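You operate a simulated robot arm through the tools that you are given. There is no shell and no other tool.

You are at the controls of a simulated two-armed robot. One attempt, no reset.

TASK
Cap nut 92 is leaking: vent the block, tighten it and wipe it dry.
Fine: shut the blue knob, open the yellow one till the gauge shows zero, pull the nut to its white line with the yellow spanner, use the white cloth, put both back, shut the yellow knob.

Only the result counts: the job must be done as asked and must still hold three seconds after the hand-in. Knocking over, shifting, dropping, spilling or breaking anything else fails it. A push-on lid holds only when it is set on centred and level and pressed home; a screw cap is set on level and turned clockwise until tight. Flat cloth is picked up by pressing the open fingertips on it (5 to 10 N) and closing them slowly along it; thin cloth reads only 2 to 8 mm in the jaws.

THE ROBOT
Two 6-joint arms with two-finger parallel grippers on one trunk that stands fixed in place. Base frame: the origin is at the foot of the trunk, x ahead of it, y to its left, z up. Readings come in mm, rad, newtons and seconds.
The left shoulder is at [-77, 177, 832], the right one opposite. With the tool pointing down near the work surface each hand reaches from about 100 to 720 mm from the base axis, measured 20 degrees to its own side. Payload 1.57 kg a hand.
The TCP of each hand is the grasp point between the finger pads, 30 mm short of the fingertips. In the tool frame z runs along the fingers and y along their closing line. The gripper opens to 80 mm. The fingers are 17 mm wide and 12 mm thick; the gripper's body (40 by 82 mm) begins 80 mm behind the TCP.
Orientation is that of the tool frame in the base frame, as [roll, pitch, yaw] about the fixed x, y, z axes, in that order (R = Rz(yaw) Ry(pitch) Rx(roll)). With the fingers straight down and closing along the base's y, the tool's x points along the base's -x, its y along +y and its z along -z.

THE INTERFACE
- The arms move only by the tool move_arm. It takes "left_series", "right_series" or both (then of equal length, played together; a hand with none holds still); each is a list of rows, each an object (a shift or turn left out is 0, a gripper value left out holds the last) with "rotation": the turn, a rotation vector about the tool's x, y, z in units of 4 degrees (1.0 is 4 degrees), a list of three; "slide": the shift along the tool's x, y, z in units of 40 mm (1.0 is 40 mm), a list of three; "claw": the gripper command, from -1 (shut) to 1 (fully open), values between in proportion. In form: [{"rotation": [ax, ay, az], "slide": [tx, ty, tz], "claw": claw}, ...]. A call has 1 to 20 rows; each row shifts and turns the commanded pose from where the row before left it, along the tool's axes as they then stand. A call with a number of a shift or a turn outside -1 to 1 is refused whole. Each row takes 0.2 s and may step no farther than 50 mm and 0.15 rad from the row before; otherwise, or with a gripper value out of range, the whole call is refused. Where a pose cannot be reached the arm comes as near as it can. A force on the tool above 50 N (or 10 N above the force at the start of the call, whichever is more), or a blocked arm, ends the call early, and 0.2 s more pass. The fingers move at their own pace (about 72 mm/s each) and stop on an object; they squeeze with about 31 N. The grip force told is the motor's: it shows also when the fingers shut on nothing. Time passes only in rows, and 0.2 s behind the last, so rows that do not move let the fingers close. The reply holds the time, the measured pose of the TCP, the force on the tool along the base axes, the opening and the grip force, in the units named above and with some noise, with the torque about the TCP (base axes, N m) and any sound that the robot's microphone picked up.
- Cameras (640 x 400 px; columns grow to the right, rows downward): "scene" is now at [47.2, 36, 1577.7]; the picture's right is [0.30, -0.95, 0.00], its down [-0.65, -0.21, -0.73] and it looks along [0.70, 0.22, -0.68] (base axes); focal length 362 px, centre (320, 200). "left" rides on the left gripper at [72, 7, -122] in its tool frame; the picture's right is [-0.09, 1.00, 0.00], its down [-0.84, -0.08, -0.54] and it looks along [-0.54, -0.05, 0.84] (tool axes); focal length 238 px, centre (320, 200). "right" rides on the right gripper at [72, -7, -122] in its tool frame; the picture's right is [0.09, 1.00, 0.00], its down [-0.84, 0.08, -0.54] and it looks along [-0.54, 0.05, 0.84] (tool axes); focal length 238 px, centre (320, 200). There is no depth. A picture from a camera that has moved, and an enlarged one, comes with that camera's place and axes in the base frame and with its lens. The place of the scene camera against the robot may be out by one fixed shift of up to 25 mm in any direction.
- camera(camera): a new picture of that camera. It takes no simulated time.
- lift_body(by): slides the trunk up (or, below 0, down) by that many mm; the arms and the scene camera ride with it, the base frame stays. It gives what a move gives, with no picture.
- pan_tilt(pan, tilt): turns the head with the scene camera to pan (to the left, within 2.496 rad either way) and tilt (down, from -0.506 to 1.204), counted from straight ahead of the robot. It gives what a move gives.
- enlarge(camera, box): a new picture of the part [left, top, right, bottom] of that camera's present view, enlarged. It takes no simulated time.
- job_done(): hands the job in; it is judged then, once.

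Nothing tells you positions but the pictures and the camera data. Unless the task says otherwise, let go and move clear before handing in.

The tools are called after "Emit:" as a command line: name --argument value ..., lists and objects as JSON in quotes. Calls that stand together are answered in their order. move_arm: Moves the arms, as the interface text tells. Its arguments: {"type":"object","properties":{"left_series":{"type":"array","items":{"type":"object","properties":{"rotation":{"type":"array","items":{"type":"number"}},"slide":{"type":"array","items":{"type":"number"}},"claw":{"type":"number"}}}},"right_series":{"type":"array","items":{"type":"object","properties":{"rotation":{"type":"array","items":{"type":"number"}},"slide":{"type":"array","items":{"type":"number"}},"claw":{"type":"number"}}}}},"required":[]} The other tools are called the same way: lift_body (by) slides the trunk up or down; pan_tilt (pan, tilt) turns the head that bears the scene camera; camera (camera) takes a picture; enlarge (camera, box) takes an enlarged picture of a part of a camera's view; job_done () hands the job in.

At the start:

```text
clock: 0.0
left_tool_pos: [335.4, 315.7, 1303.8]
left_orientation: [3.14, -0.001, -3.141]
left_force: [0.2, 0.1, 0.2]
left_moment: [-0.01, 0.03, 0.02]
left_finger_gap: 80.1
left_grip_force: 0.0
right_tool_pos: [413.4, 23.1, 1260.7]
right_orientation: [3.141, 0.002, 3.141]
right_force: [0.2, 0.4, -0.3]
right_moment: [0.01, -0.02, 0.01]
right_finger_gap: 79.9
right_grip_force: 0.1
trunk travel left (down, up): [-275.0, 53.0]
head pan, tilt: [0.309, 0.75]
```

scene: 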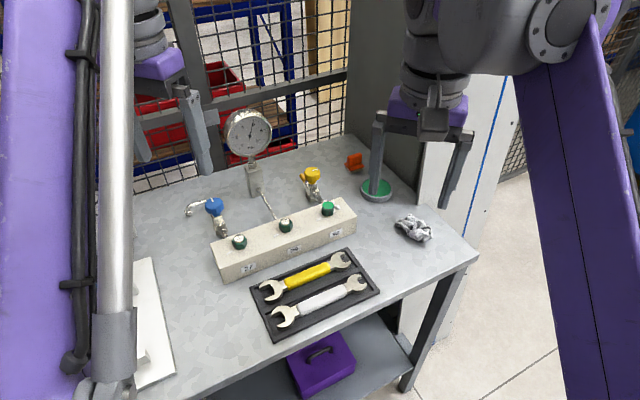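
right: 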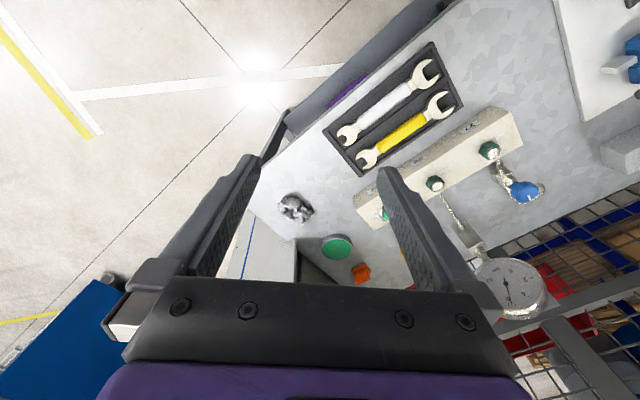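
left: 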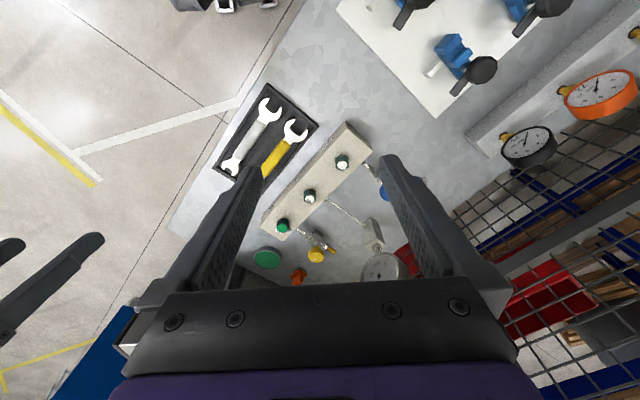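

I see a bench with a block carrying three cap nuts, a gauge, a blue and a yellow knob, a tray with a yellow and a white spanner, and a cloth. I'll look closer at each before moving.

Emit:
enlarge --camera "scene" --box '[180, 160, 380, 285]'

Emit:
enlarge --camera "scene" --box '[180, 95, 300, 170]'

Emit:
enlarge --camera "scene" --box '[290, 140, 450, 240]'

Emit:
enlarge --camera "scene" --box '[240, 240, 400, 340]'

```text
3.20 times, centred on (280, 222) of scene
camera zoom: at [47.2, 36.0, 1577.7], right [0.3, -0.95, 0.0], down [-0.65, -0.21, -0.73], along [0.7, 0.22, -0.68], focal length 1157 px, centre (448, 128)
```

zoom: 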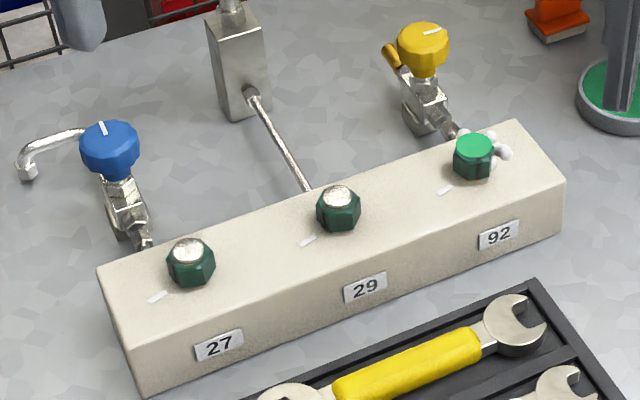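

```text
5.33 times, centred on (240, 132) of scene
camera zoom: at [47.2, 36.0, 1577.7], right [0.3, -0.95, 0.0], down [-0.65, -0.21, -0.73], along [0.7, 0.22, -0.68], focal length 1929 px, centre (747, 560)
```

zoom: 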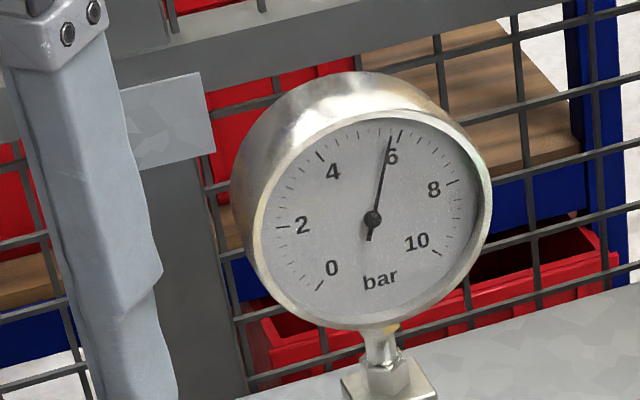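

```text
4.00 times, centred on (370, 190) of scene
camera zoom: at [47.2, 36.0, 1577.7], right [0.3, -0.95, 0.0], down [-0.65, -0.21, -0.73], along [0.7, 0.22, -0.68], focal length 1446 px, centre (120, 240)
```

zoom: 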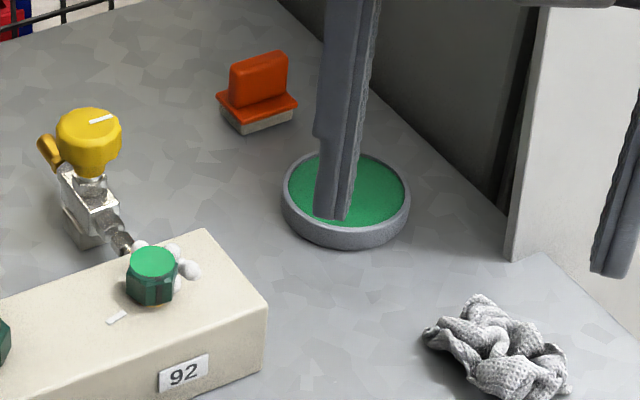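

```text
4.00 times, centred on (320, 290) of scene
camera zoom: at [47.2, 36.0, 1577.7], right [0.3, -0.95, 0.0], down [-0.65, -0.21, -0.73], along [0.7, 0.22, -0.68], focal length 1446 px, centre (320, -160)
```

zoom: 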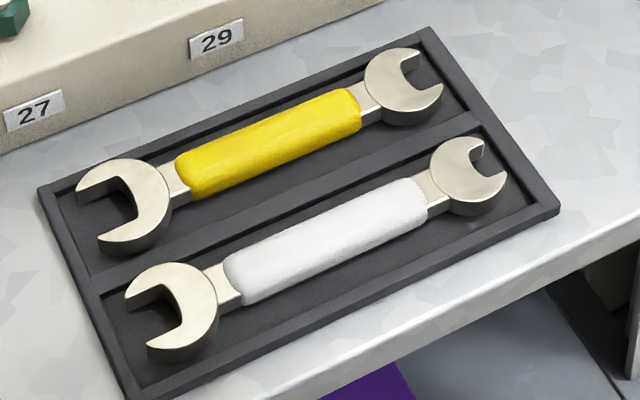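

Nut 92 (right end of the block) has white foam around it; the gauge reads about 6 bar; the block runs diagonally, roughly from (473,351) to (635,194) with tops near z≈956. I'll bring both hand cameras closer to measure positions.

Emit:
move_arm --left_series '[{"slide": [-0.53, -0.16, 0.9], "claw": 1}, {"slide": [-0.53, -0.16, 0.9]}, {"slide": [-0.53, -0.16, 0.9]}, {"slide": [-0.53, -0.16, 0.9]}]' --right_series '[{"slide": [0.5, -0.5, 0.5], "claw": 1}, {"slide": [0.5, -0.5, 0.5]}, {"slide": [0.5, -0.5, 0.5]}, {"slide": [0.5, -0.5, 0.5]}]'

Emit:
camera --camera "left"

Emit:
camera --camera "right"

Emit:
camera --camera "scene"

```text
clock: 1.0
left_tool_pos: [420.0, 288.8, 1158.5]
left_orientation: [3.142, 0.001, -3.14]
left_force: [0.6, 0.7, 0.5]
left_moment: [0.06, 0.0, 0.01]
left_finger_gap: 79.8
left_grip_force: 0.0
right_tool_pos: [332.5, -59.1, 1180.2]
right_orientation: [3.141, -0.001, 3.141]
right_force: [1.0, -0.2, -0.3]
right_moment: [0.03, 0.02, 0.01]
right_finger_gap: 80.0
right_grip_force: 0.0
trunk travel left (down, up): [-275.0, 53.0]
head pan, tilt: [0.309, 0.75]
```

```text
taken
camera left: at [349.0, 297.0, 1280.4], right [0.09, 1.0, 0.0], down [0.84, -0.08, 0.54], along [0.54, -0.05, -0.84], focal length 238 px, centre (320, 200)
```

left: 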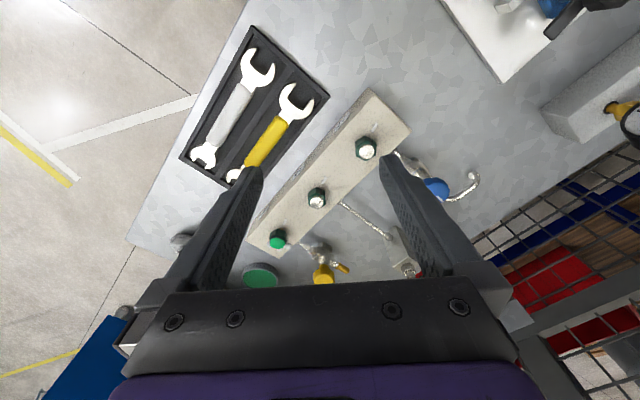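

```text
taken
camera right: at [260.5, -66.3, 1301.9], right [-0.09, 1.0, 0.0], down [0.84, 0.08, 0.54], along [0.54, 0.05, -0.84], focal length 238 px, centre (320, 200)
```

right: 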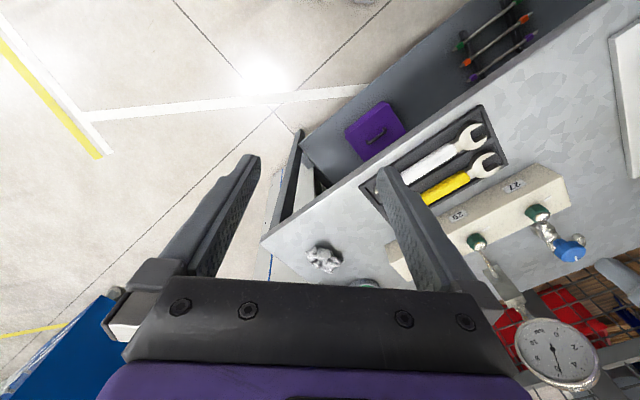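

```text
taken
camera scene: at [47.4, 35.7, 1577.7], right [0.3, -0.95, 0.0], down [-0.65, -0.21, -0.73], along [0.7, 0.22, -0.68], focal length 362 px, centre (320, 200)
```

scene: 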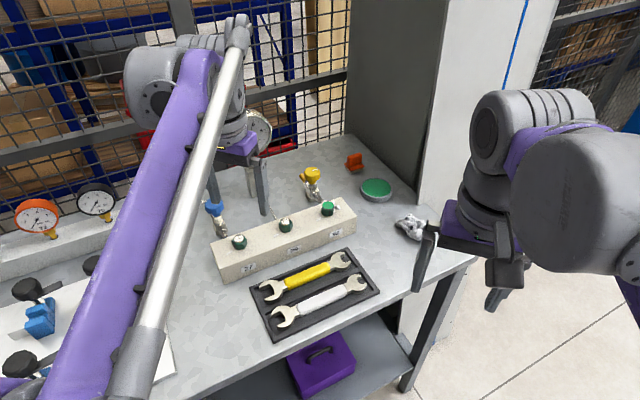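

From two hand views I place the blue knob at about (553,464,954), the gauge dial at about (705,427,1078) and the yellow knob around (725,267,960). I'll move the left hand forward above nut 92 to see the yellow knob better.

Emit:
move_arm --left_series '[{"slide": [-0.93, -0.21, 0.24]}, {"slide": [-0.93, -0.21, 0.24]}, {"slide": [-0.93, -0.21, 0.24]}, {"slide": [-0.93, -0.21, 0.24]}]' --right_series '[{"slide": [-0.5, 0.8, 0.0]}, {"slide": [-0.5, 0.8, 0.0]}, {"slide": [-0.5, 0.0, 0.0]}, {"slide": [-0.5, 0.0, 0.0]}]'

Emit:
camera --camera "left"

Emit:
camera --camera "right"

Emit:
camera --camera "scene"

```text
clock: 2.0
left_tool_pos: [569.8, 256.2, 1119.1]
left_orientation: [-3.141, -0.002, -3.141]
left_force: [0.0, -0.2, 0.0]
left_moment: [-0.03, 0.07, 0.02]
left_finger_gap: 79.7
left_grip_force: 0.1
right_tool_pos: [414.8, 8.0, 1178.5]
right_orientation: [-3.14, -0.002, -3.139]
right_force: [0.8, 0.0, 0.3]
right_moment: [0.0, 0.02, -0.02]
right_finger_gap: 79.8
right_grip_force: 0.0
trunk travel left (down, up): [-275.0, 53.0]
head pan, tilt: [0.309, 0.75]
```

```text
taken
camera left: at [498.9, 263.1, 1240.6], right [0.09, 1.0, 0.0], down [0.84, -0.08, 0.54], along [0.54, -0.05, -0.84], focal length 238 px, centre (320, 200)
```

left: 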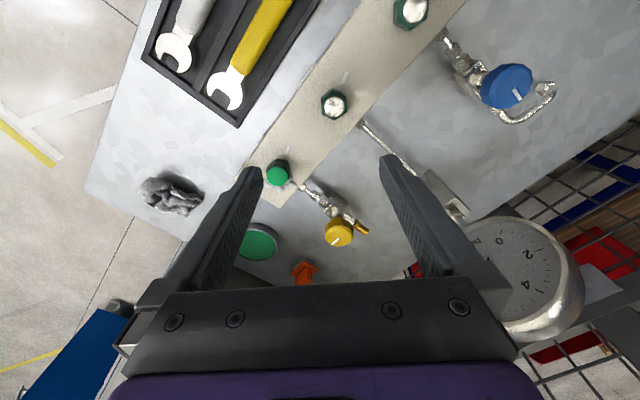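

```text
taken
camera right: at [343.6, 0.3, 1301.0], right [-0.09, 1.0, 0.0], down [0.84, 0.08, 0.54], along [0.54, 0.05, -0.84], focal length 238 px, centre (320, 200)
```

right: 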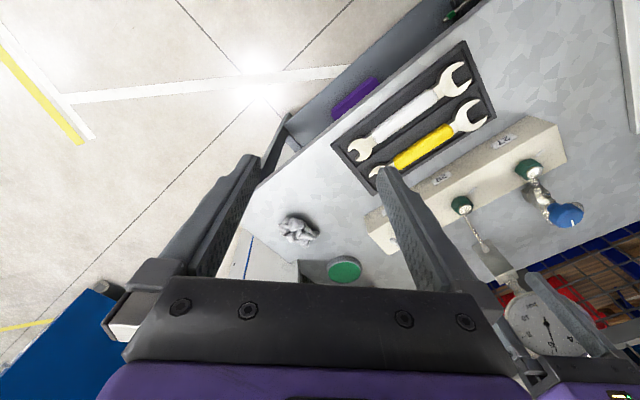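

```text
taken
camera scene: at [49.8, 36.7, 1577.7], right [0.3, -0.95, 0.0], down [-0.65, -0.21, -0.73], along [0.69, 0.22, -0.68], focal length 362 px, centre (320, 200)
```

scene: 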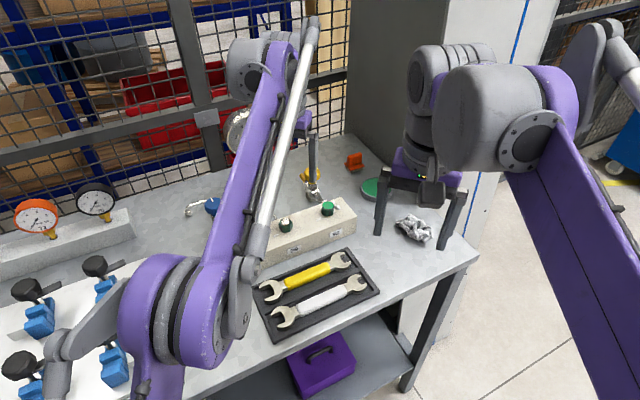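

Nuts 27/29/92 sit at about (478,355), (555,273), (633,193) with tops at z≈950; blue knob at (553,461,956); yellow at about (745,270,956), which may be beyond vertical reach. I'll raise the trunk and test how far the left hand gets at a safe height.

Emit:
lift_body --by 53

Emit:
move_arm --left_series '[{"slide": [-0.9, 0.07, 0.4]}, {"slide": [-0.9, 0.07, 0.4]}, {"slide": [-0.9, 0.07, 0.4]}, {"slide": [-0.9, 0.07, 0.4]}, {"slide": [-0.8, 0.0, 0.6]}, {}, {}]'

Emit:
camera --camera "left"

Emit:
camera --camera "scene"

```text
clock: 2.9
left_tool_pos: [569.0, 257.2, 1174.3]
left_orientation: [3.141, 0.0, 3.14]
left_force: [-0.3, -0.4, -0.6]
left_moment: [0.04, -0.02, 0.01]
left_finger_gap: 79.9
left_grip_force: 0.1
right_tool_pos: [412.7, 6.9, 1231.8]
right_orientation: [-3.141, 0.0, -3.141]
right_force: [-0.2, -0.2, 0.4]
right_moment: [-0.03, -0.01, 0.0]
right_finger_gap: 80.0
right_grip_force: 0.0
trunk travel left (down, up): [-328.0, 0.0]
head pan, tilt: [0.309, 0.75]
```

```text
clock: 4.5
left_tool_pos: [685.4, 262.1, 1076.9]
left_orientation: [-3.141, -0.001, 3.14]
left_force: [0.9, 0.4, 0.8]
left_moment: [0.01, 0.0, 0.02]
left_finger_gap: 80.1
left_grip_force: 0.1
left hand out of reach, approached as far as the arm can: row 3, 4, 5
right_tool_pos: [412.8, 6.1, 1232.4]
right_orientation: [-3.141, 0.001, -3.141]
right_force: [0.2, 0.3, -0.2]
right_moment: [0.0, 0.0, 0.03]
right_finger_gap: 79.7
right_grip_force: 0.1
trunk travel left (down, up): [-328.0, 0.0]
head pan, tilt: [0.309, 0.75]
```

```text
taken
camera left: at [614.1, 269.7, 1198.3], right [0.09, 1.0, 0.0], down [0.84, -0.08, 0.54], along [0.54, -0.05, -0.84], focal length 238 px, centre (320, 200)
```

left: 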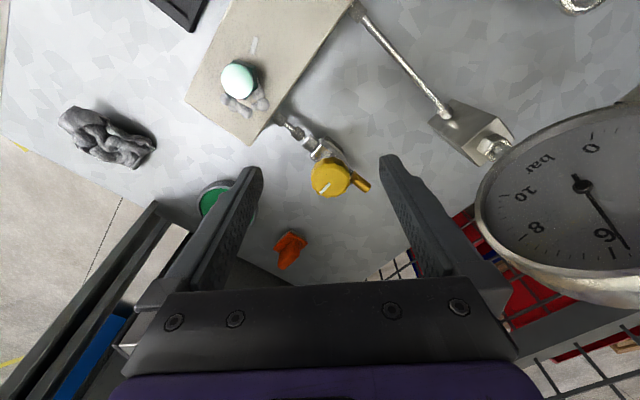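

```text
taken
camera scene: at [45.0, 36.1, 1633.0], right [0.3, -0.95, 0.0], down [-0.65, -0.21, -0.73], along [0.7, 0.22, -0.68], focal length 362 px, centre (320, 200)
```

scene: 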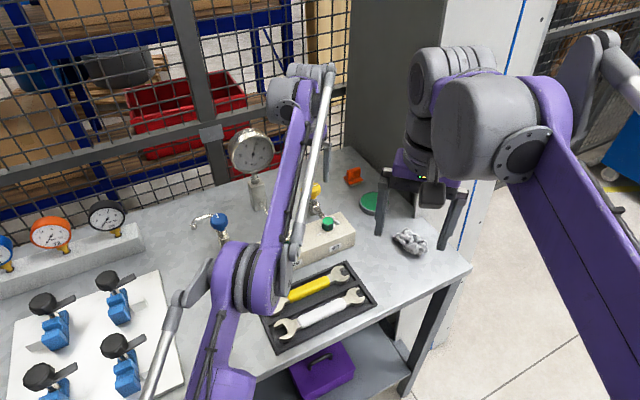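

The left hand stretches to x≈685 at z≈1077, so the yellow knob (≈(738,269,962)) should be reachable lower with a little tilt. Next I go to the blue knob and look at it from closer above.

Emit:
move_arm --left_series '[{"slide": [1, 0, 0]}, {"slide": [1, 0, 0]}, {"slide": [1, 0, 0]}, {"slide": [0.6, 0.9, 0]}, {"slide": [0.6, 0.9, 0]}, {"slide": [0, 0.95, 0]}, {"slide": [0, 0.95, 0]}, {"slide": [0, 0.95, 0]}]'

Emit:
camera --camera "left"

Emit:
enlarge --camera "scene" --box '[180, 110, 300, 290]'

```text
clock: 6.3
left_tool_pos: [566.4, 460.3, 1108.2]
left_orientation: [3.141, 0.001, -3.141]
left_force: [0.8, -0.4, 0.2]
left_moment: [-0.02, -0.01, -0.02]
left_finger_gap: 79.7
left_grip_force: 0.1
left hand out of reach, approached as far as the arm can: row 2, 3, 4, 5
right_tool_pos: [412.6, 8.0, 1232.5]
right_orientation: [3.141, -0.001, 3.141]
right_force: [0.0, 0.3, 0.6]
right_moment: [-0.03, 0.01, -0.01]
right_finger_gap: 80.1
right_grip_force: 0.0
trunk travel left (down, up): [-328.0, 0.0]
head pan, tilt: [0.309, 0.75]
```

```text
taken
camera left: at [495.9, 467.0, 1228.8], right [0.09, 1.0, 0.0], down [0.84, -0.08, 0.54], along [0.54, -0.05, -0.84], focal length 238 px, centre (320, 200)
```

left: 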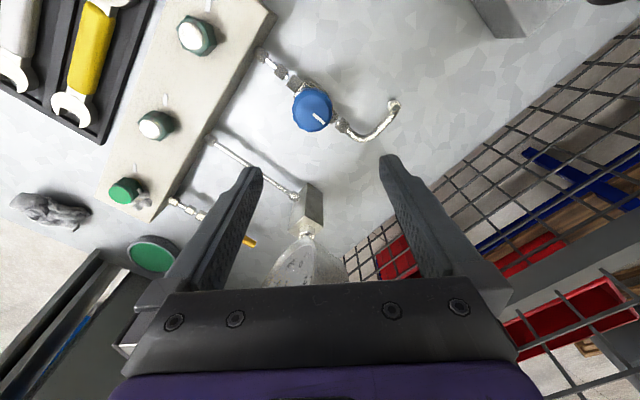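

```text
2.22 times, centred on (240, 200) of scene
camera zoom: at [44.6, 37.0, 1632.9], right [0.3, -0.95, 0.0], down [-0.65, -0.21, -0.73], along [0.7, 0.22, -0.68], focal length 804 px, centre (498, 200)
```

zoom: 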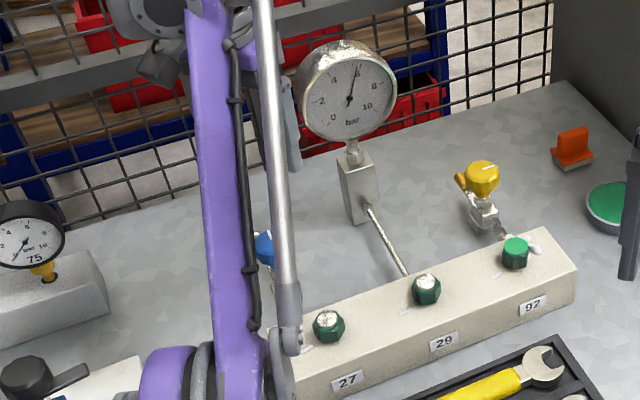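

The blue knob's spout and feed run along the (1,1) diagonal, so I'll turn the left hand 45° so that its fingers come down on either side of that line, and descend to about 60 mm above the knob.

Emit:
move_arm --left_series '[{"slide": [0.1, -0.03, 0.7]}, {"slide": [0.1, -0.03, 0.7]}, {"slide": [0.1, -0.03, 0.7]}, {"rotation": [0, 0, -0.94]}, {"rotation": [0, 0, -0.94]}, {"rotation": [0, 0, -0.94]}, {"rotation": [0, 0, -0.94]}, {"rotation": [0, 0, -0.94]}, {"rotation": [0, 0, -0.94]}, {"rotation": [0, 0, -0.94]}, {"rotation": [0, 0, -0.94]}, {"rotation": [0, 0, -0.94]}, {"rotation": [0, 0, -0.94]}, {"rotation": [0, 0, -0.94]}, {"rotation": [0, 0, -0.94]}]'

Emit:
camera --camera "left"

```text
clock: 9.5
left_tool_pos: [587.8, 469.3, 1059.3]
left_orientation: [3.14, 0.0, -2.35]
left_force: [-0.6, -0.2, 0.1]
left_moment: [-0.01, -0.01, -0.01]
left_finger_gap: 80.0
left_grip_force: 0.1
left hand out of reach, approached as far as the arm can: row 2, 3
right_tool_pos: [413.5, 6.3, 1233.8]
right_orientation: [-3.141, 0.001, 3.14]
right_force: [-1.0, 0.3, 0.6]
right_moment: [0.03, 0.0, 0.01]
right_finger_gap: 80.0
right_grip_force: 0.1
trunk travel left (down, up): [-328.0, 0.0]
head pan, tilt: [0.309, 0.75]
```

```text
taken
camera left: at [532.5, 424.0, 1181.1], right [-0.64, 0.77, 0.0], down [0.64, 0.54, 0.54], along [0.42, 0.35, -0.84], focal length 238 px, centre (320, 200)
```

left: 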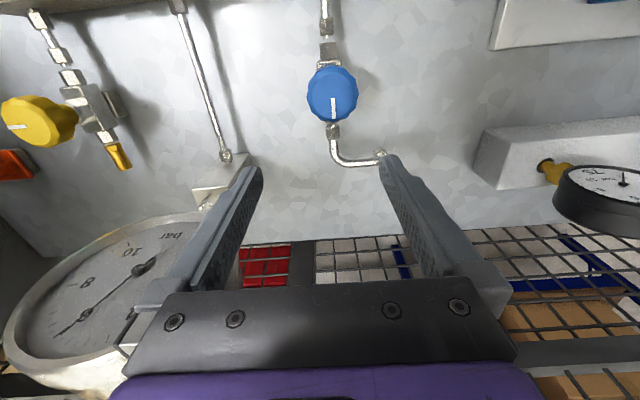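

The hand is a bit farther out and higher than I commanded. I'll issue a still row to see whether it settles and what the commanded pose is.

Emit:
move_arm --left_series '[{}, {}]'

Emit:
camera --camera "scene"

```text
clock: 10.1
left_tool_pos: [587.3, 469.6, 1059.0]
left_orientation: [3.14, 0.0, -2.353]
left_force: [-0.1, 0.0, -0.8]
left_moment: [-0.01, -0.01, 0.02]
left_finger_gap: 79.9
left_grip_force: 0.0
right_tool_pos: [413.0, 5.3, 1232.6]
right_orientation: [3.141, 0.001, 3.14]
right_force: [0.1, -0.4, 0.0]
right_moment: [0.01, -0.02, -0.03]
right_finger_gap: 80.1
right_grip_force: 0.1
trunk travel left (down, up): [-328.0, 0.0]
head pan, tilt: [0.309, 0.75]
```

```text
taken
camera scene: at [44.7, 36.0, 1632.9], right [0.3, -0.95, 0.0], down [-0.65, -0.21, -0.73], along [0.7, 0.22, -0.68], focal length 362 px, centre (320, 200)
```

scene: 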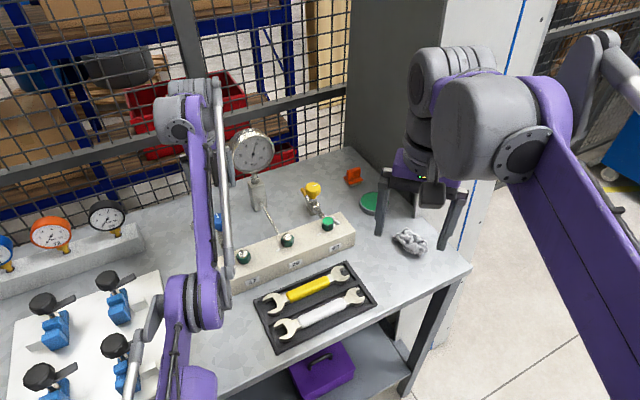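

Emit:
move_arm --left_series '[{"slide": [0, 0, 0.4]}, {}]'

```text
clock: 10.7
left_tool_pos: [593.3, 472.2, 1048.8]
left_orientation: [3.141, -0.001, -2.352]
left_force: [0.6, 0.2, 0.1]
left_moment: [-0.02, -0.02, 0.02]
left_finger_gap: 80.0
left_grip_force: 0.1
left hand out of reach, approached as far as the arm can: row 1
right_tool_pos: [413.5, 5.7, 1232.7]
right_orientation: [-3.141, 0.0, -3.141]
right_force: [0.0, -0.5, 0.1]
right_moment: [0.02, -0.01, -0.03]
right_finger_gap: 80.0
right_grip_force: 0.0
trunk travel left (down, up): [-328.0, 0.0]
head pan, tilt: [0.309, 0.75]
```

The left arm refuses to fold inward, as if its elbow has gone through straight. I'll look at the arm's shape with the head turned left.

Emit:
pan_tilt --pan 0.7 --tilt 0.9

Emit:
camera --camera "scene"

```text
clock: 11.6
left_tool_pos: [594.5, 474.4, 1047.9]
left_orientation: [-3.14, 0.0, -2.352]
left_force: [0.3, 0.4, -0.2]
left_moment: [-0.02, 0.0, -0.01]
left_finger_gap: 80.0
left_grip_force: 0.1
right_tool_pos: [412.4, 6.3, 1232.7]
right_orientation: [-3.141, -0.003, 3.141]
right_force: [0.0, 0.0, -0.5]
right_moment: [0.03, 0.05, 0.02]
right_finger_gap: 79.9
right_grip_force: 0.0
trunk travel left (down, up): [-328.0, 0.0]
head pan, tilt: [0.7, 0.901]
```

```text
taken
camera scene: at [23.5, 59.5, 1621.1], right [0.64, -0.77, 0.0], down [-0.6, -0.5, -0.62], along [0.48, 0.4, -0.78], focal length 362 px, centre (320, 200)
```

scene: 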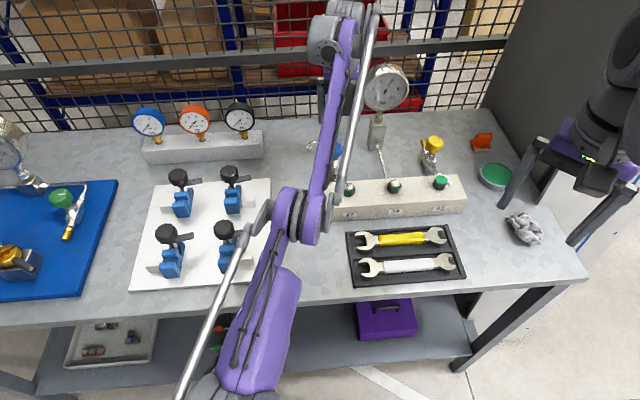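

Emit:
move_arm --left_series '[{"slide": [0, 0, -0.5]}, {}]'

Emit:
move_arm --left_series '[{"slide": [0.5, 0, 0]}, {}]'

```text
clock: 12.2
left_tool_pos: [593.5, 472.2, 1069.4]
left_orientation: [3.141, 0.0, -2.352]
left_force: [-0.3, 0.0, -0.1]
left_moment: [0.03, -0.01, -0.02]
left_finger_gap: 80.0
left_grip_force: 0.1
right_tool_pos: [412.9, 6.2, 1232.3]
right_orientation: [3.141, 0.0, 3.141]
right_force: [0.2, 0.6, -0.2]
right_moment: [-0.04, -0.01, 0.0]
right_finger_gap: 80.0
right_grip_force: 0.0
trunk travel left (down, up): [-328.0, 0.0]
head pan, tilt: [0.7, 0.901]
```

```text
clock: 12.8
left_tool_pos: [579.3, 458.6, 1069.9]
left_orientation: [3.14, -0.002, -2.352]
left_force: [-0.2, 0.0, -0.8]
left_moment: [0.01, -0.01, 0.0]
left_finger_gap: 80.1
left_grip_force: 0.1
right_tool_pos: [413.1, 6.7, 1234.1]
right_orientation: [-3.141, 0.0, 3.141]
right_force: [0.7, -0.7, 1.2]
right_moment: [-0.01, 0.0, -0.02]
right_finger_gap: 80.1
right_grip_force: 0.1
trunk travel left (down, up): [-328.0, 0.0]
head pan, tilt: [0.7, 0.901]
```

Emit:
move_arm --left_series '[{"slide": [0.5, 0, 0]}, {"slide": [0.5, 0, 0]}, {}, {"slide": [0, 0, 0.5]}, {}]'

```text
clock: 14.0
left_tool_pos: [574.1, 438.6, 1079.4]
left_orientation: [-3.14, 0.001, -2.352]
left_force: [0.1, -0.4, 0.9]
left_moment: [0.0, 0.01, -0.05]
left_finger_gap: 80.2
left_grip_force: 0.0
left hand out of reach, approached as far as the arm can: row 1, 2, 4
right_tool_pos: [412.1, 7.3, 1233.9]
right_orientation: [3.141, 0.0, 3.141]
right_force: [-0.2, 0.4, -0.5]
right_moment: [0.03, 0.02, -0.01]
right_finger_gap: 80.3
right_grip_force: 0.0
trunk travel left (down, up): [-328.0, 0.0]
head pan, tilt: [0.7, 0.901]
```

The left elbow seems to have flipped when I stretched it out. I'll raise the hand well up to straight in free space, then draw it back toward the robot to fold the right way.

Emit:
move_arm --left_series '[{"slide": [0, 0, -1]}, {"slide": [0, 0, -1]}, {"slide": [0, 0, -1]}, {"slide": [0, 0, -1]}, {"slide": [0, 0, -1]}, {}]'

Emit:
move_arm --left_series '[{"slide": [1, 0, 0]}, {"slide": [1, 0, 0]}, {"slide": [1, 0, 0]}, {"slide": [1, 0, 0]}, {}]'

```text
clock: 15.4
left_tool_pos: [549.7, 428.4, 1227.3]
left_orientation: [-3.141, 0.0, -2.352]
left_force: [-0.1, -0.5, -0.3]
left_moment: [-0.03, 0.0, 0.0]
left_finger_gap: 79.9
left_grip_force: 0.1
left hand out of reach, approached as far as the arm can: row 3, 4, 5
right_tool_pos: [413.7, 7.7, 1233.8]
right_orientation: [3.14, 0.0, -3.141]
right_force: [-0.5, 0.3, -0.6]
right_moment: [0.0, -0.03, 0.05]
right_finger_gap: 80.0
right_grip_force: 0.0
trunk travel left (down, up): [-328.0, 0.0]
head pan, tilt: [0.7, 0.901]
```

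```text
clock: 16.6
left_tool_pos: [516.2, 344.0, 1269.3]
left_orientation: [-3.14, -0.002, -2.354]
left_force: [0.0, 0.0, 0.9]
left_moment: [0.01, -0.05, -0.04]
left_finger_gap: 79.7
left_grip_force: 0.0
left hand out of reach, approached as far as the arm can: row 2, 3, 4
right_tool_pos: [413.2, 6.1, 1232.4]
right_orientation: [3.141, 0.0, -3.142]
right_force: [-0.9, 0.7, -0.7]
right_moment: [-0.03, -0.01, -0.01]
right_finger_gap: 79.8
right_grip_force: 0.1
trunk travel left (down, up): [-328.0, 0.0]
head pan, tilt: [0.7, 0.901]
```

Emit:
pan_tilt --pan 0.6 --tilt 0.6

Emit:
camera --camera "scene"

Emit:
camera --camera "right"

```text
clock: 17.4
left_tool_pos: [515.0, 343.3, 1270.3]
left_orientation: [3.141, -0.001, -2.353]
left_force: [0.1, 0.4, 0.1]
left_moment: [0.0, 0.04, -0.01]
left_finger_gap: 80.3
left_grip_force: 0.1
right_tool_pos: [413.9, 5.8, 1232.2]
right_orientation: [-3.141, 0.0, 3.14]
right_force: [1.2, -0.3, 1.0]
right_moment: [0.0, -0.04, 0.0]
right_finger_gap: 79.9
right_grip_force: 0.1
trunk travel left (down, up): [-328.0, 0.0]
head pan, tilt: [0.6, 0.6]
```

```text
taken
camera scene: at [38.6, 60.8, 1645.8], right [0.57, -0.82, 0.0], down [-0.47, -0.32, -0.82], along [0.68, 0.47, -0.57], focal length 362 px, centre (320, 200)
```

scene: 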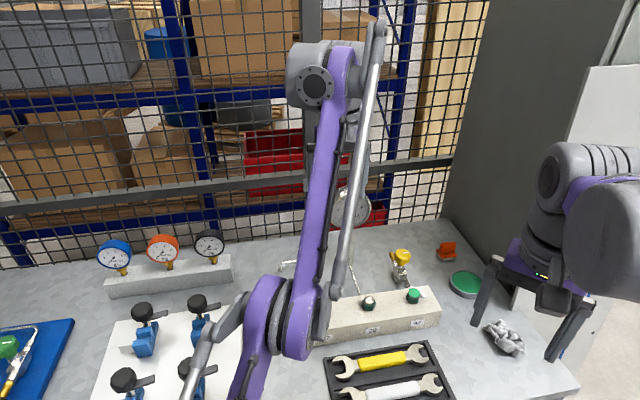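

```text
taken
camera right: at [341.5, -1.1, 1354.0], right [-0.09, 1.0, 0.0], down [0.84, 0.08, 0.54], along [0.54, 0.05, -0.84], focal length 238 px, centre (320, 200)
```

right: 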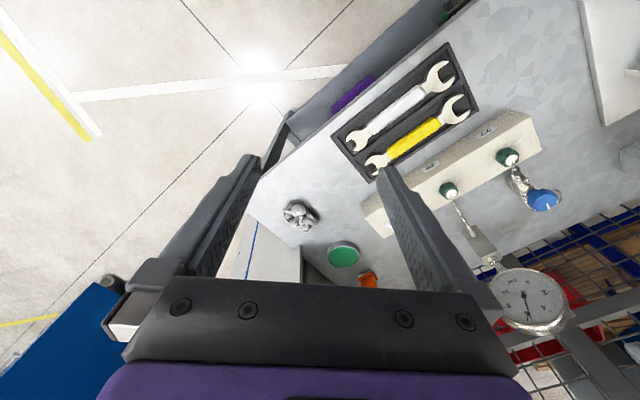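

The left elbow is indeed hanging low (flipped). I'll push radially past straight and pull back in, trying to fold it the elbow-up way in free space.

Emit:
move_arm --left_series '[{"slide": [-0.65, -0.37, -0.67]}, {"slide": [-0.65, -0.37, -0.67]}, {"slide": [0.65, 0.37, 0.67]}, {"slide": [0.65, 0.37, 0.67]}, {"slide": [0.65, 0.37, 0.67]}, {"slide": [0.65, 0.37, 0.67]}, {}]'

```text
clock: 19.0
left_tool_pos: [525.3, 350.1, 1252.2]
left_orientation: [3.139, 0.001, -2.352]
left_force: [-0.7, 0.2, -0.7]
left_moment: [0.03, -0.01, 0.01]
left_finger_gap: 79.9
left_grip_force: 0.1
left hand out of reach, approached as far as the arm can: row 1, 2, 3, 4, 5, 6
right_tool_pos: [413.6, 5.9, 1233.5]
right_orientation: [-3.141, -0.002, -3.141]
right_force: [0.5, -0.6, -0.3]
right_moment: [0.0, -0.01, -0.01]
right_finger_gap: 80.0
right_grip_force: 0.1
trunk travel left (down, up): [-328.0, 0.0]
head pan, tilt: [0.6, 0.6]
```

Emit:
move_arm --left_series '[{"slide": [-0.65, -0.37, -0.67]}, {"slide": [0.65, 0.37, 0.67]}, {"slide": [-0.75, -0.43, 0]}, {"slide": [0.65, 0.37, 0.67]}, {"slide": [0, 0, -1]}, {"slide": [0.65, 0.37, 0.67]}, {"slide": [-0.5, -0.28, -0.5]}, {"slide": [0.65, 0.37, 0.67]}, {"slide": [-0.75, -0.43, -0.75]}, {"slide": [0.65, 0.37, 0.67]}, {"slide": [-0.75, -0.43, 0.3]}, {"slide": [0.65, 0.37, 0.67]}, {}]'

```text
clock: 21.8
left_tool_pos: [541.0, 352.8, 1213.2]
left_orientation: [-3.141, -0.002, -2.352]
left_force: [1.2, 0.2, 0.6]
left_moment: [0.04, 0.01, 0.0]
left_finger_gap: 79.9
left_grip_force: 0.0
left hand out of reach, approached as far as the arm can: row 1, 2, 3, 4, 6, 7, 8, 9, 10, 12
right_tool_pos: [413.9, 6.5, 1232.9]
right_orientation: [3.141, 0.0, 3.141]
right_force: [0.0, 0.3, 0.0]
right_moment: [0.03, -0.01, 0.05]
right_finger_gap: 80.0
right_grip_force: 0.1
trunk travel left (down, up): [-328.0, 0.0]
head pan, tilt: [0.6, 0.6]
```

Emit:
move_arm --left_series '[{"slide": [-0.78, -0.44, -0.8], "rotation": [-0.57, 1, 0]}, {"slide": [-0.78, -0.44, -0.8], "rotation": [-0.57, 1, 0]}, {"slide": [0.78, 0.44, 0.8], "rotation": [0.57, -1, 0]}, {"slide": [0.78, 0.44, 0.8], "rotation": [0.57, -1, 0]}, {"slide": [0.78, 0.44, 0.8], "rotation": [0.57, -1, 0]}, {}]'

```text
clock: 23.2
left_tool_pos: [569.7, 368.3, 1167.1]
left_orientation: [-3.102, 0.069, -2.353]
left_force: [-0.3, -1.0, 0.8]
left_moment: [0.0, 0.04, -0.01]
left_finger_gap: 79.9
left_grip_force: 0.0
left hand out of reach, approached as far as the arm can: row 1, 2, 3, 4, 5
right_tool_pos: [413.8, 5.5, 1232.4]
right_orientation: [3.14, -0.001, 3.141]
right_force: [0.5, -0.2, 1.1]
right_moment: [0.03, 0.0, 0.02]
right_finger_gap: 79.8
right_grip_force: 0.1
trunk travel left (down, up): [-328.0, 0.0]
head pan, tilt: [0.6, 0.6]
```

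Emit:
move_arm --left_series '[{"slide": [-0.87, -0.48, -0.66]}, {"slide": [0.8, 0.45, 0.6]}, {"slide": [0.8, 0.45, 0.6]}, {"slide": [-0.87, -0.48, -0.66], "rotation": [-0.57, 1, 0]}, {"slide": [0.8, 0.45, 0.6]}, {"slide": [0.8, 0.45, 0.6], "rotation": [0.57, -1, 0]}, {"slide": [-1, -0.55, -0.3]}, {"slide": [0.8, 0.45, 0.6]}, {"slide": [0.8, 0.45, 0.6]}, {"slide": [-0.6, -0.33, -1]}, {"slide": [0.8, 0.45, 0.6]}, {"slide": [0.8, 0.45, 0.6]}, {"slide": [-0.87, -0.48, -0.66], "rotation": [0.57, -1, 0]}, {"slide": [0.8, 0.45, 0.6]}, {"slide": [0.8, 0.45, 0.6], "rotation": [-0.57, 1, 0]}, {}]'

```text
clock: 26.6
left_tool_pos: [575.0, 377.6, 1108.0]
left_orientation: [-3.101, 0.066, -2.351]
left_force: [-0.2, 0.4, 0.1]
left_moment: [0.0, -0.01, 0.03]
left_finger_gap: 79.9
left_grip_force: 0.0
left hand out of reach, approached as far as the arm can: row 3, 4, 6, 9, 11, 12, 14, 15
right_tool_pos: [413.6, 7.4, 1232.5]
right_orientation: [-3.141, 0.0, -3.141]
right_force: [0.4, 0.2, -0.6]
right_moment: [0.0, 0.04, 0.0]
right_finger_gap: 79.9
right_grip_force: 0.0
trunk travel left (down, up): [-328.0, 0.0]
head pan, tilt: [0.6, 0.6]
```

Emit:
move_arm --left_series '[{"slide": [0, -0.6, -0.9]}, {"slide": [0, -0.6, -0.9]}, {"slide": [0, -0.6, -0.9]}, {"slide": [-0.87, -0.48, -0.66]}, {"slide": [-0.87, -0.48, -0.66], "rotation": [-0.57, 1, 0]}, {"slide": [-0.87, -0.48, -0.66], "rotation": [-0.57, 1, 0]}, {"slide": [0.4, 0.22, 0.3]}, {"slide": [0.8, 0.45, 0.6], "rotation": [0.57, -1, 0]}, {"slide": [0.8, 0.45, 0.6], "rotation": [0.57, -1, 0]}, {}]'

```text
clock: 28.8
left_tool_pos: [585.1, 322.7, 1153.8]
left_orientation: [-3.101, 0.07, -2.352]
left_force: [-0.1, -0.8, -0.5]
left_moment: [0.01, -0.01, 0.03]
left_finger_gap: 79.9
left_grip_force: 0.0
left hand out of reach, approached as far as the arm can: row 3, 4, 5, 6, 8, 9
right_tool_pos: [413.1, 6.4, 1232.5]
right_orientation: [-3.141, 0.0, -3.141]
right_force: [0.1, -0.5, -1.3]
right_moment: [0.01, 0.02, 0.04]
right_finger_gap: 80.1
right_grip_force: 0.1
trunk travel left (down, up): [-328.0, 0.0]
head pan, tilt: [0.6, 0.6]
```

Emit:
move_arm --left_series '[{"rotation": [0.57, -1, 0]}, {"rotation": [0.57, -1, 0]}, {"rotation": [0.57, -1, 0]}, {"rotation": [0.57, -1, 0]}, {"rotation": [0.57, -1, 0]}, {"rotation": [0.57, -1, 0]}, {"rotation": [0.57, -1, 0]}, {"rotation": [0.57, -1, 0]}, {"rotation": [0.57, -1, 0]}, {}]'

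```text
clock: 31.0
left_tool_pos: [728.4, 358.5, 1173.8]
left_orientation: [-2.667, 0.677, -2.186]
left_force: [-0.1, 0.7, -0.5]
left_moment: [0.0, -0.03, 0.02]
left_finger_gap: 80.0
left_grip_force: 0.0
left hand out of reach, approached as far as the arm can: row 1, 2, 3, 4, 5, 6, 7, 8, 9
right_tool_pos: [413.6, 7.1, 1233.0]
right_orientation: [3.141, 0.0, 3.142]
right_force: [-0.8, -0.4, -0.6]
right_moment: [0.03, -0.03, -0.03]
right_finger_gap: 79.9
right_grip_force: 0.1
trunk travel left (down, up): [-328.0, 0.0]
head pan, tilt: [0.6, 0.6]
```

Emit:
move_arm --left_series '[{"rotation": [-0.57, 1, 0], "slide": [0, 0, -0.5]}, {"rotation": [-0.57, 1, 0], "slide": [0, 0, -0.5]}, {"rotation": [-0.57, 1, 0], "slide": [0, 0, -0.5]}, {"rotation": [-0.57, 1, 0]}, {"rotation": [-0.57, 1, 0]}, {"rotation": [-0.57, 1, 0]}, {"rotation": [-0.57, 1, 0]}, {"rotation": [-0.57, 1, 0]}, {"rotation": [-0.57, 1, 0]}, {"slide": [0.8, 0.45, 0.6]}, {"slide": [0.8, 0.45, 0.6]}, {"slide": [0.8, 0.45, 0.6]}, {"slide": [0.8, 0.45, 0.6]}, {}]'

```text
clock: 34.0
left_tool_pos: [592.3, 320.3, 1106.9]
left_orientation: [-3.105, 0.069, -2.352]
left_force: [1.2, 0.5, 0.4]
left_moment: [-0.03, 0.01, 0.01]
left_finger_gap: 80.0
left_grip_force: 0.0
left hand out of reach, approached as far as the arm can: row 6, 7, 8, 9, 11, 12, 13
right_tool_pos: [413.4, 7.5, 1232.0]
right_orientation: [-3.141, 0.0, -3.141]
right_force: [0.5, -0.8, -0.4]
right_moment: [-0.02, 0.0, 0.0]
right_finger_gap: 80.1
right_grip_force: 0.1
trunk travel left (down, up): [-328.0, 0.0]
head pan, tilt: [0.6, 0.6]
```

Emit:
move_arm --left_series '[{"rotation": [-0.57, 1, 0], "slide": [0.3, 0.17, -0.1]}, {"rotation": [-0.57, 1, 0], "slide": [0.3, 0.17, -0.1]}, {"rotation": [-0.57, 1, 0], "slide": [0.3, 0.17, -0.1]}, {"rotation": [-0.57, 1, 0], "slide": [0.3, 0.17, -0.1]}, {"rotation": [-0.57, 1, 0], "slide": [0.3, 0.17, -0.1]}, {"rotation": [-0.57, 1, 0], "slide": [0.3, 0.17, -0.1]}, {"slide": [0.6, 0.33, 0]}, {"slide": [0.6, 0.33, 0]}, {"slide": [0.6, 0.33, 0]}, {"slide": [0.6, 0.33, 0]}, {}]'

Emit:
camera --camera "scene"

```text
clock: 35.5
left_tool_pos: [510.8, 298.0, 1143.0]
left_orientation: [2.936, -0.339, -2.306]
left_force: [5.0, -13.1, 0.8]
left_moment: [2.09, 0.9, 0.48]
left_finger_gap: 80.0
left_grip_force: 0.1
right_tool_pos: [412.2, 7.5, 1233.3]
right_orientation: [-3.141, 0.0, -3.14]
right_force: [1.2, 0.5, 0.1]
right_moment: [0.01, -0.02, 0.01]
right_finger_gap: 79.8
right_grip_force: 0.1
trunk travel left (down, up): [-328.0, 0.0]
head pan, tilt: [0.6, 0.6]
stopped in row 7 (left hand): the force on the tool passed its limit at 61 N (the readings are from after the stop); the commanded pose is now the measured one
```

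```text
taken
camera scene: at [38.2, 60.7, 1645.9], right [0.57, -0.82, 0.0], down [-0.47, -0.32, -0.83], along [0.68, 0.47, -0.56], focal length 362 px, centre (320, 200)
```

scene: 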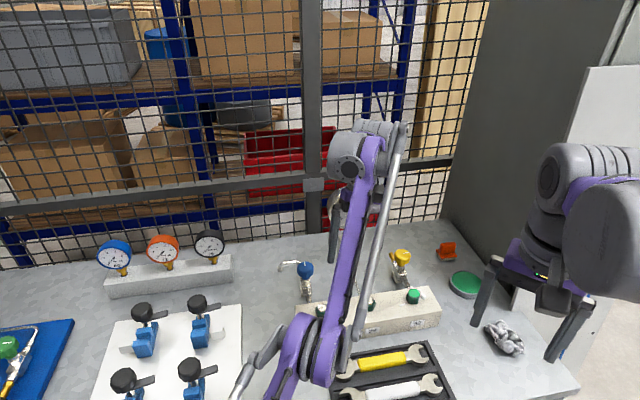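

A contact stopped the left hand, probably hand against its own forearm when tilted back. I'll check the pictures for what it touched.

Emit:
camera --camera "left"

Emit:
enlarge --camera "scene" --box '[240, 80, 480, 230]'

Emit:
camera --camera "right"

```text
taken
camera left: at [507.3, 264.8, 1280.7], right [-0.62, 0.77, 0.16], down [0.78, 0.59, 0.21], along [0.06, 0.25, -0.97], focal length 238 px, centre (320, 200)
```

left: 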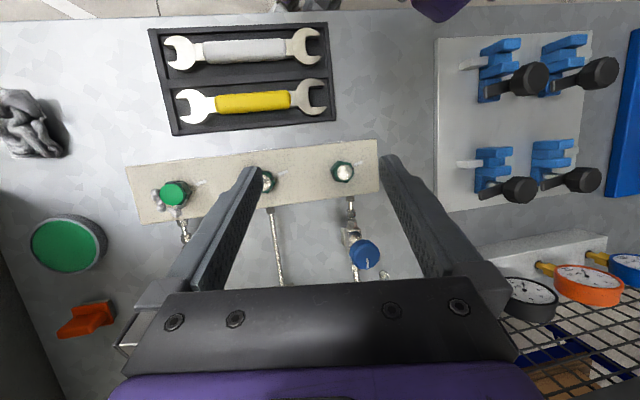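

```text
2.67 times, centred on (360, 155) of scene
camera zoom: at [38.2, 60.7, 1645.9], right [0.57, -0.82, 0.0], down [-0.47, -0.32, -0.83], along [0.68, 0.47, -0.56], focal length 964 px, centre (213, 320)
```

zoom: 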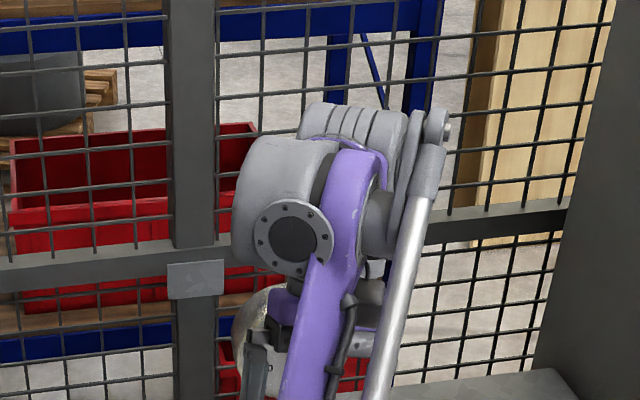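

```text
taken
camera right: at [341.1, -1.2, 1354.0], right [-0.09, 1.0, 0.0], down [0.84, 0.08, 0.54], along [0.54, 0.05, -0.84], focal length 238 px, centre (320, 200)
```

right: 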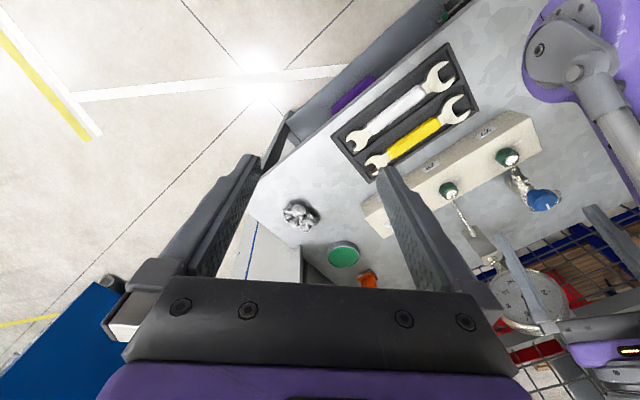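

The left arm's elbow is confirmed low, and the contact was the hand against its own forearm; nothing on the bench was touched. I'll untilt the hand while moving outward, clear of everything.

Emit:
move_arm --left_series '[{"rotation": [0.57, -1, 0], "slide": [-0.3, -0.17, 0]}, {"rotation": [0.57, -1, 0], "slide": [-0.3, -0.17, 0]}, {"rotation": [0.57, -1, 0], "slide": [-0.3, -0.17, 0]}, {"rotation": [0.57, -1, 0], "slide": [-0.3, -0.17, 0]}, {"rotation": [0.52, -0.9, 0], "slide": [-0.3, -0.17, 0]}, {}]'

```text
clock: 36.9
left_tool_pos: [575.0, 315.7, 1127.9]
left_orientation: [3.139, 0.0, -2.344]
left_force: [1.0, -0.1, 0.0]
left_moment: [0.01, 0.04, -0.02]
left_finger_gap: 79.8
left_grip_force: 0.1
right_tool_pos: [413.5, 5.8, 1233.6]
right_orientation: [3.141, 0.001, -3.141]
right_force: [0.6, 0.2, -1.2]
right_moment: [-0.01, 0.01, -0.02]
right_finger_gap: 79.6
right_grip_force: 0.0
trunk travel left (down, up): [-328.0, 0.0]
head pan, tilt: [0.6, 0.6]
```

Emit:
move_arm --left_series '[{"slide": [-0.05, -0.69, 0.62]}, {"slide": [-0.05, -0.69, 0.62]}, {"slide": [-0.05, -0.69, 0.62]}, {"slide": [-0.08, -0.06, -0.975]}, {"slide": [-0.08, -0.06, -0.975]}, {"slide": [-0.08, -0.06, -0.975]}, {"slide": [-0.08, -0.06, -0.975]}, {"slide": [0.1, 0.08, -1]}, {}, {}, {"slide": [0.35, 0.28, 0.89]}, {"slide": [0.35, 0.28, 0.89]}, {"slide": [0.35, 0.28, 0.89]}, {"slide": [0.35, 0.28, 0.89]}, {}]'

```text
clock: 40.1
left_tool_pos: [585.5, 257.8, 1106.1]
left_orientation: [3.138, -0.002, -2.345]
left_force: [-1.0, -0.2, -0.5]
left_moment: [0.0, -0.06, 0.01]
left_finger_gap: 79.8
left_grip_force: 0.1
left hand out of reach, approached as far as the arm can: row 3, 6, 7, 8, 13, 14
right_tool_pos: [413.9, 6.3, 1232.8]
right_orientation: [3.141, -0.001, 3.141]
right_force: [-0.4, -0.5, -0.2]
right_moment: [-0.03, 0.05, 0.0]
right_finger_gap: 79.9
right_grip_force: 0.0
trunk travel left (down, up): [-328.0, 0.0]
head pan, tilt: [0.6, 0.6]
```

Emit:
move_arm --left_series '[{"slide": [-0.83, -0.66, -0.62]}, {"slide": [-0.83, -0.66, -0.62]}, {"slide": [0.81, 0.65, 0.6]}, {"slide": [0.81, 0.65, 0.6]}, {"slide": [0.81, 0.65, 0.6]}, {"slide": [-0.6, -0.48, -0.45]}, {"slide": [-0.83, -0.66, -0.62]}, {"slide": [0.81, 0.65, 0.6]}, {"slide": [0.81, 0.65, 0.6]}, {"slide": [0.81, 0.65, 0.6]}, {"slide": [-0.4, -0.32, -0.3]}, {"slide": [-0.83, -0.66, -0.62]}, {"slide": [0.81, 0.65, 0.6]}, {"slide": [0.81, 0.65, 0.6]}, {"slide": [0.81, 0.65, 0.6]}, {"slide": [-0.83, -0.66, -0.62]}, {"slide": [-0.6, -0.48, -0.45]}, {"slide": [0.81, 0.65, 0.6]}, {"slide": [0.81, 0.65, 0.6]}, {"slide": [0.81, 0.65, 0.6]}]'

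```text
clock: 44.3
left_tool_pos: [584.8, 260.9, 1105.5]
left_orientation: [3.138, -0.002, -2.344]
left_force: [-0.4, 0.2, 0.3]
left_moment: [-0.02, 0.0, -0.02]
left_finger_gap: 79.8
left_grip_force: 0.2
left hand out of reach, approached as far as the arm can: row 2, 4, 5, 7, 9, 10, 14, 15, 17, 19, 20
right_tool_pos: [413.0, 5.7, 1232.7]
right_orientation: [3.142, 0.0, -3.141]
right_force: [0.0, -0.2, -0.2]
right_moment: [-0.01, -0.04, -0.04]
right_finger_gap: 80.2
right_grip_force: 0.0
trunk travel left (down, up): [-328.0, 0.0]
head pan, tilt: [0.6, 0.6]
```

Emit:
move_arm --left_series '[{"slide": [-0.83, -0.66, -0.62]}, {"slide": [-0.83, -0.66, -0.62]}, {"slide": [-0.83, -0.66, -0.62]}, {"slide": [0.81, 0.65, 0.6]}, {"slide": [0.81, 0.65, 0.6]}, {"slide": [0.81, 0.65, 0.6]}, {}]'

Emit:
camera --camera "scene"

```text
clock: 45.9
left_tool_pos: [584.5, 260.5, 1106.0]
left_orientation: [3.136, -0.002, -2.345]
left_force: [-1.0, -0.5, -0.3]
left_moment: [0.01, -0.05, 0.01]
left_finger_gap: 79.9
left_grip_force: 0.0
left hand out of reach, approached as far as the arm can: row 2, 3, 5, 6
right_tool_pos: [413.8, 6.9, 1233.4]
right_orientation: [3.141, -0.001, 3.141]
right_force: [1.0, -0.5, -0.5]
right_moment: [0.0, 0.0, -0.03]
right_finger_gap: 79.8
right_grip_force: 0.1
trunk travel left (down, up): [-328.0, 0.0]
head pan, tilt: [0.6, 0.6]
```

```text
taken
camera scene: at [38.1, 60.8, 1645.9], right [0.57, -0.82, 0.0], down [-0.47, -0.32, -0.83], along [0.68, 0.47, -0.56], focal length 362 px, centre (320, 200)
```

scene: 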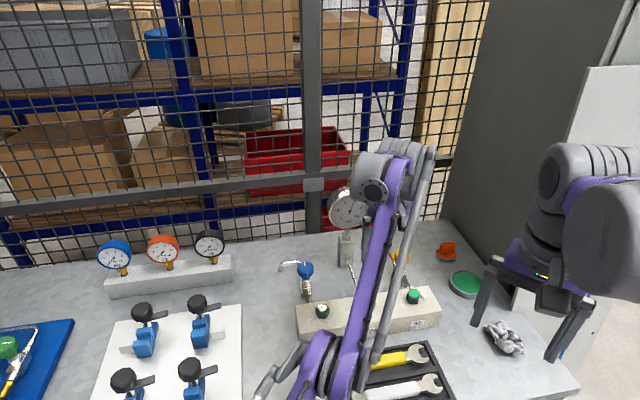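

Emit:
camera --camera "right"

Emit:
pan_tilt --pan 0.9 --tilt 1.2

Emit:
camera --camera "scene"

```text
taken
camera right: at [341.0, -1.1, 1354.1], right [-0.09, 1.0, 0.0], down [0.84, 0.08, 0.54], along [0.54, 0.05, -0.84], focal length 238 px, centre (320, 200)
```

right: 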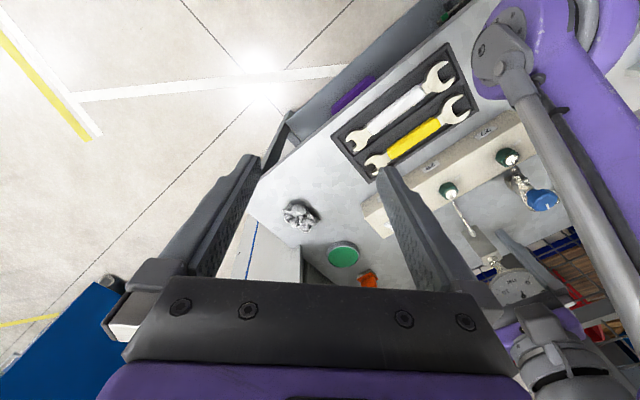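

```text
clock: 46.9
left_tool_pos: [585.8, 259.9, 1105.5]
left_orientation: [3.139, -0.002, -2.343]
left_force: [-0.6, -0.2, 1.3]
left_moment: [0.02, -0.02, 0.01]
left_finger_gap: 79.9
left_grip_force: 0.0
right_tool_pos: [412.6, 5.5, 1234.0]
right_orientation: [-3.141, 0.0, 3.141]
right_force: [0.1, -0.9, -0.2]
right_moment: [-0.02, 0.01, -0.01]
right_finger_gap: 79.9
right_grip_force: 0.1
trunk travel left (down, up): [-328.0, 0.0]
head pan, tilt: [0.901, 1.201]
```

```text
taken
camera scene: at [0.5, 54.7, 1601.3], right [0.78, -0.62, 0.0], down [-0.58, -0.73, -0.36], along [0.23, 0.28, -0.93], focal length 362 px, centre (320, 200)
```

scene: 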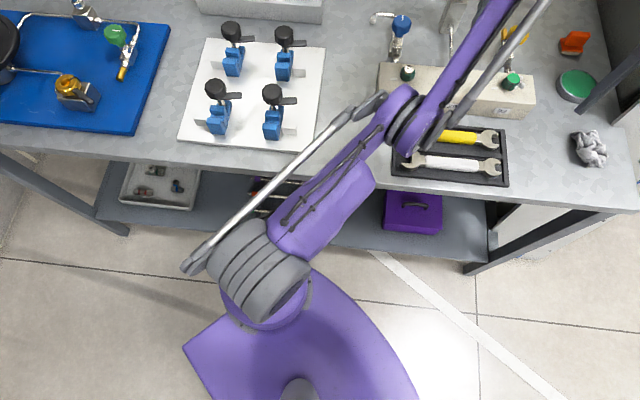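

Emit:
move_arm --left_series '[{"slide": [-0.775, -0.62, -0.672]}, {"slide": [-0.3, -0.24, -0.26]}, {"slide": [0.03, 0.02, -0.985]}, {"slide": [0.03, 0.02, -0.985]}, {"slide": [0.2, 0.16, -0.965]}, {}, {}, {"slide": [0.29, 0.23, 0.92]}, {"slide": [0.29, 0.23, 0.92]}, {"slide": [0.29, 0.23, 0.92]}, {"slide": [0.29, 0.23, 0.92]}, {}]'

```text
clock: 49.5
left_tool_pos: [585.4, 261.8, 1105.0]
left_orientation: [3.139, -0.002, -2.345]
left_force: [0.2, 0.7, 0.0]
left_moment: [-0.02, 0.06, -0.02]
left_finger_gap: 79.9
left_grip_force: 0.1
left hand out of reach, approached as far as the arm can: row 3, 4, 5, 9, 10, 11
right_tool_pos: [412.6, 6.6, 1233.6]
right_orientation: [3.141, -0.001, -3.14]
right_force: [-0.4, 0.0, -0.8]
right_moment: [0.01, -0.01, 0.01]
right_finger_gap: 80.0
right_grip_force: 0.0
trunk travel left (down, up): [-328.0, 0.0]
head pan, tilt: [0.901, 1.201]
```

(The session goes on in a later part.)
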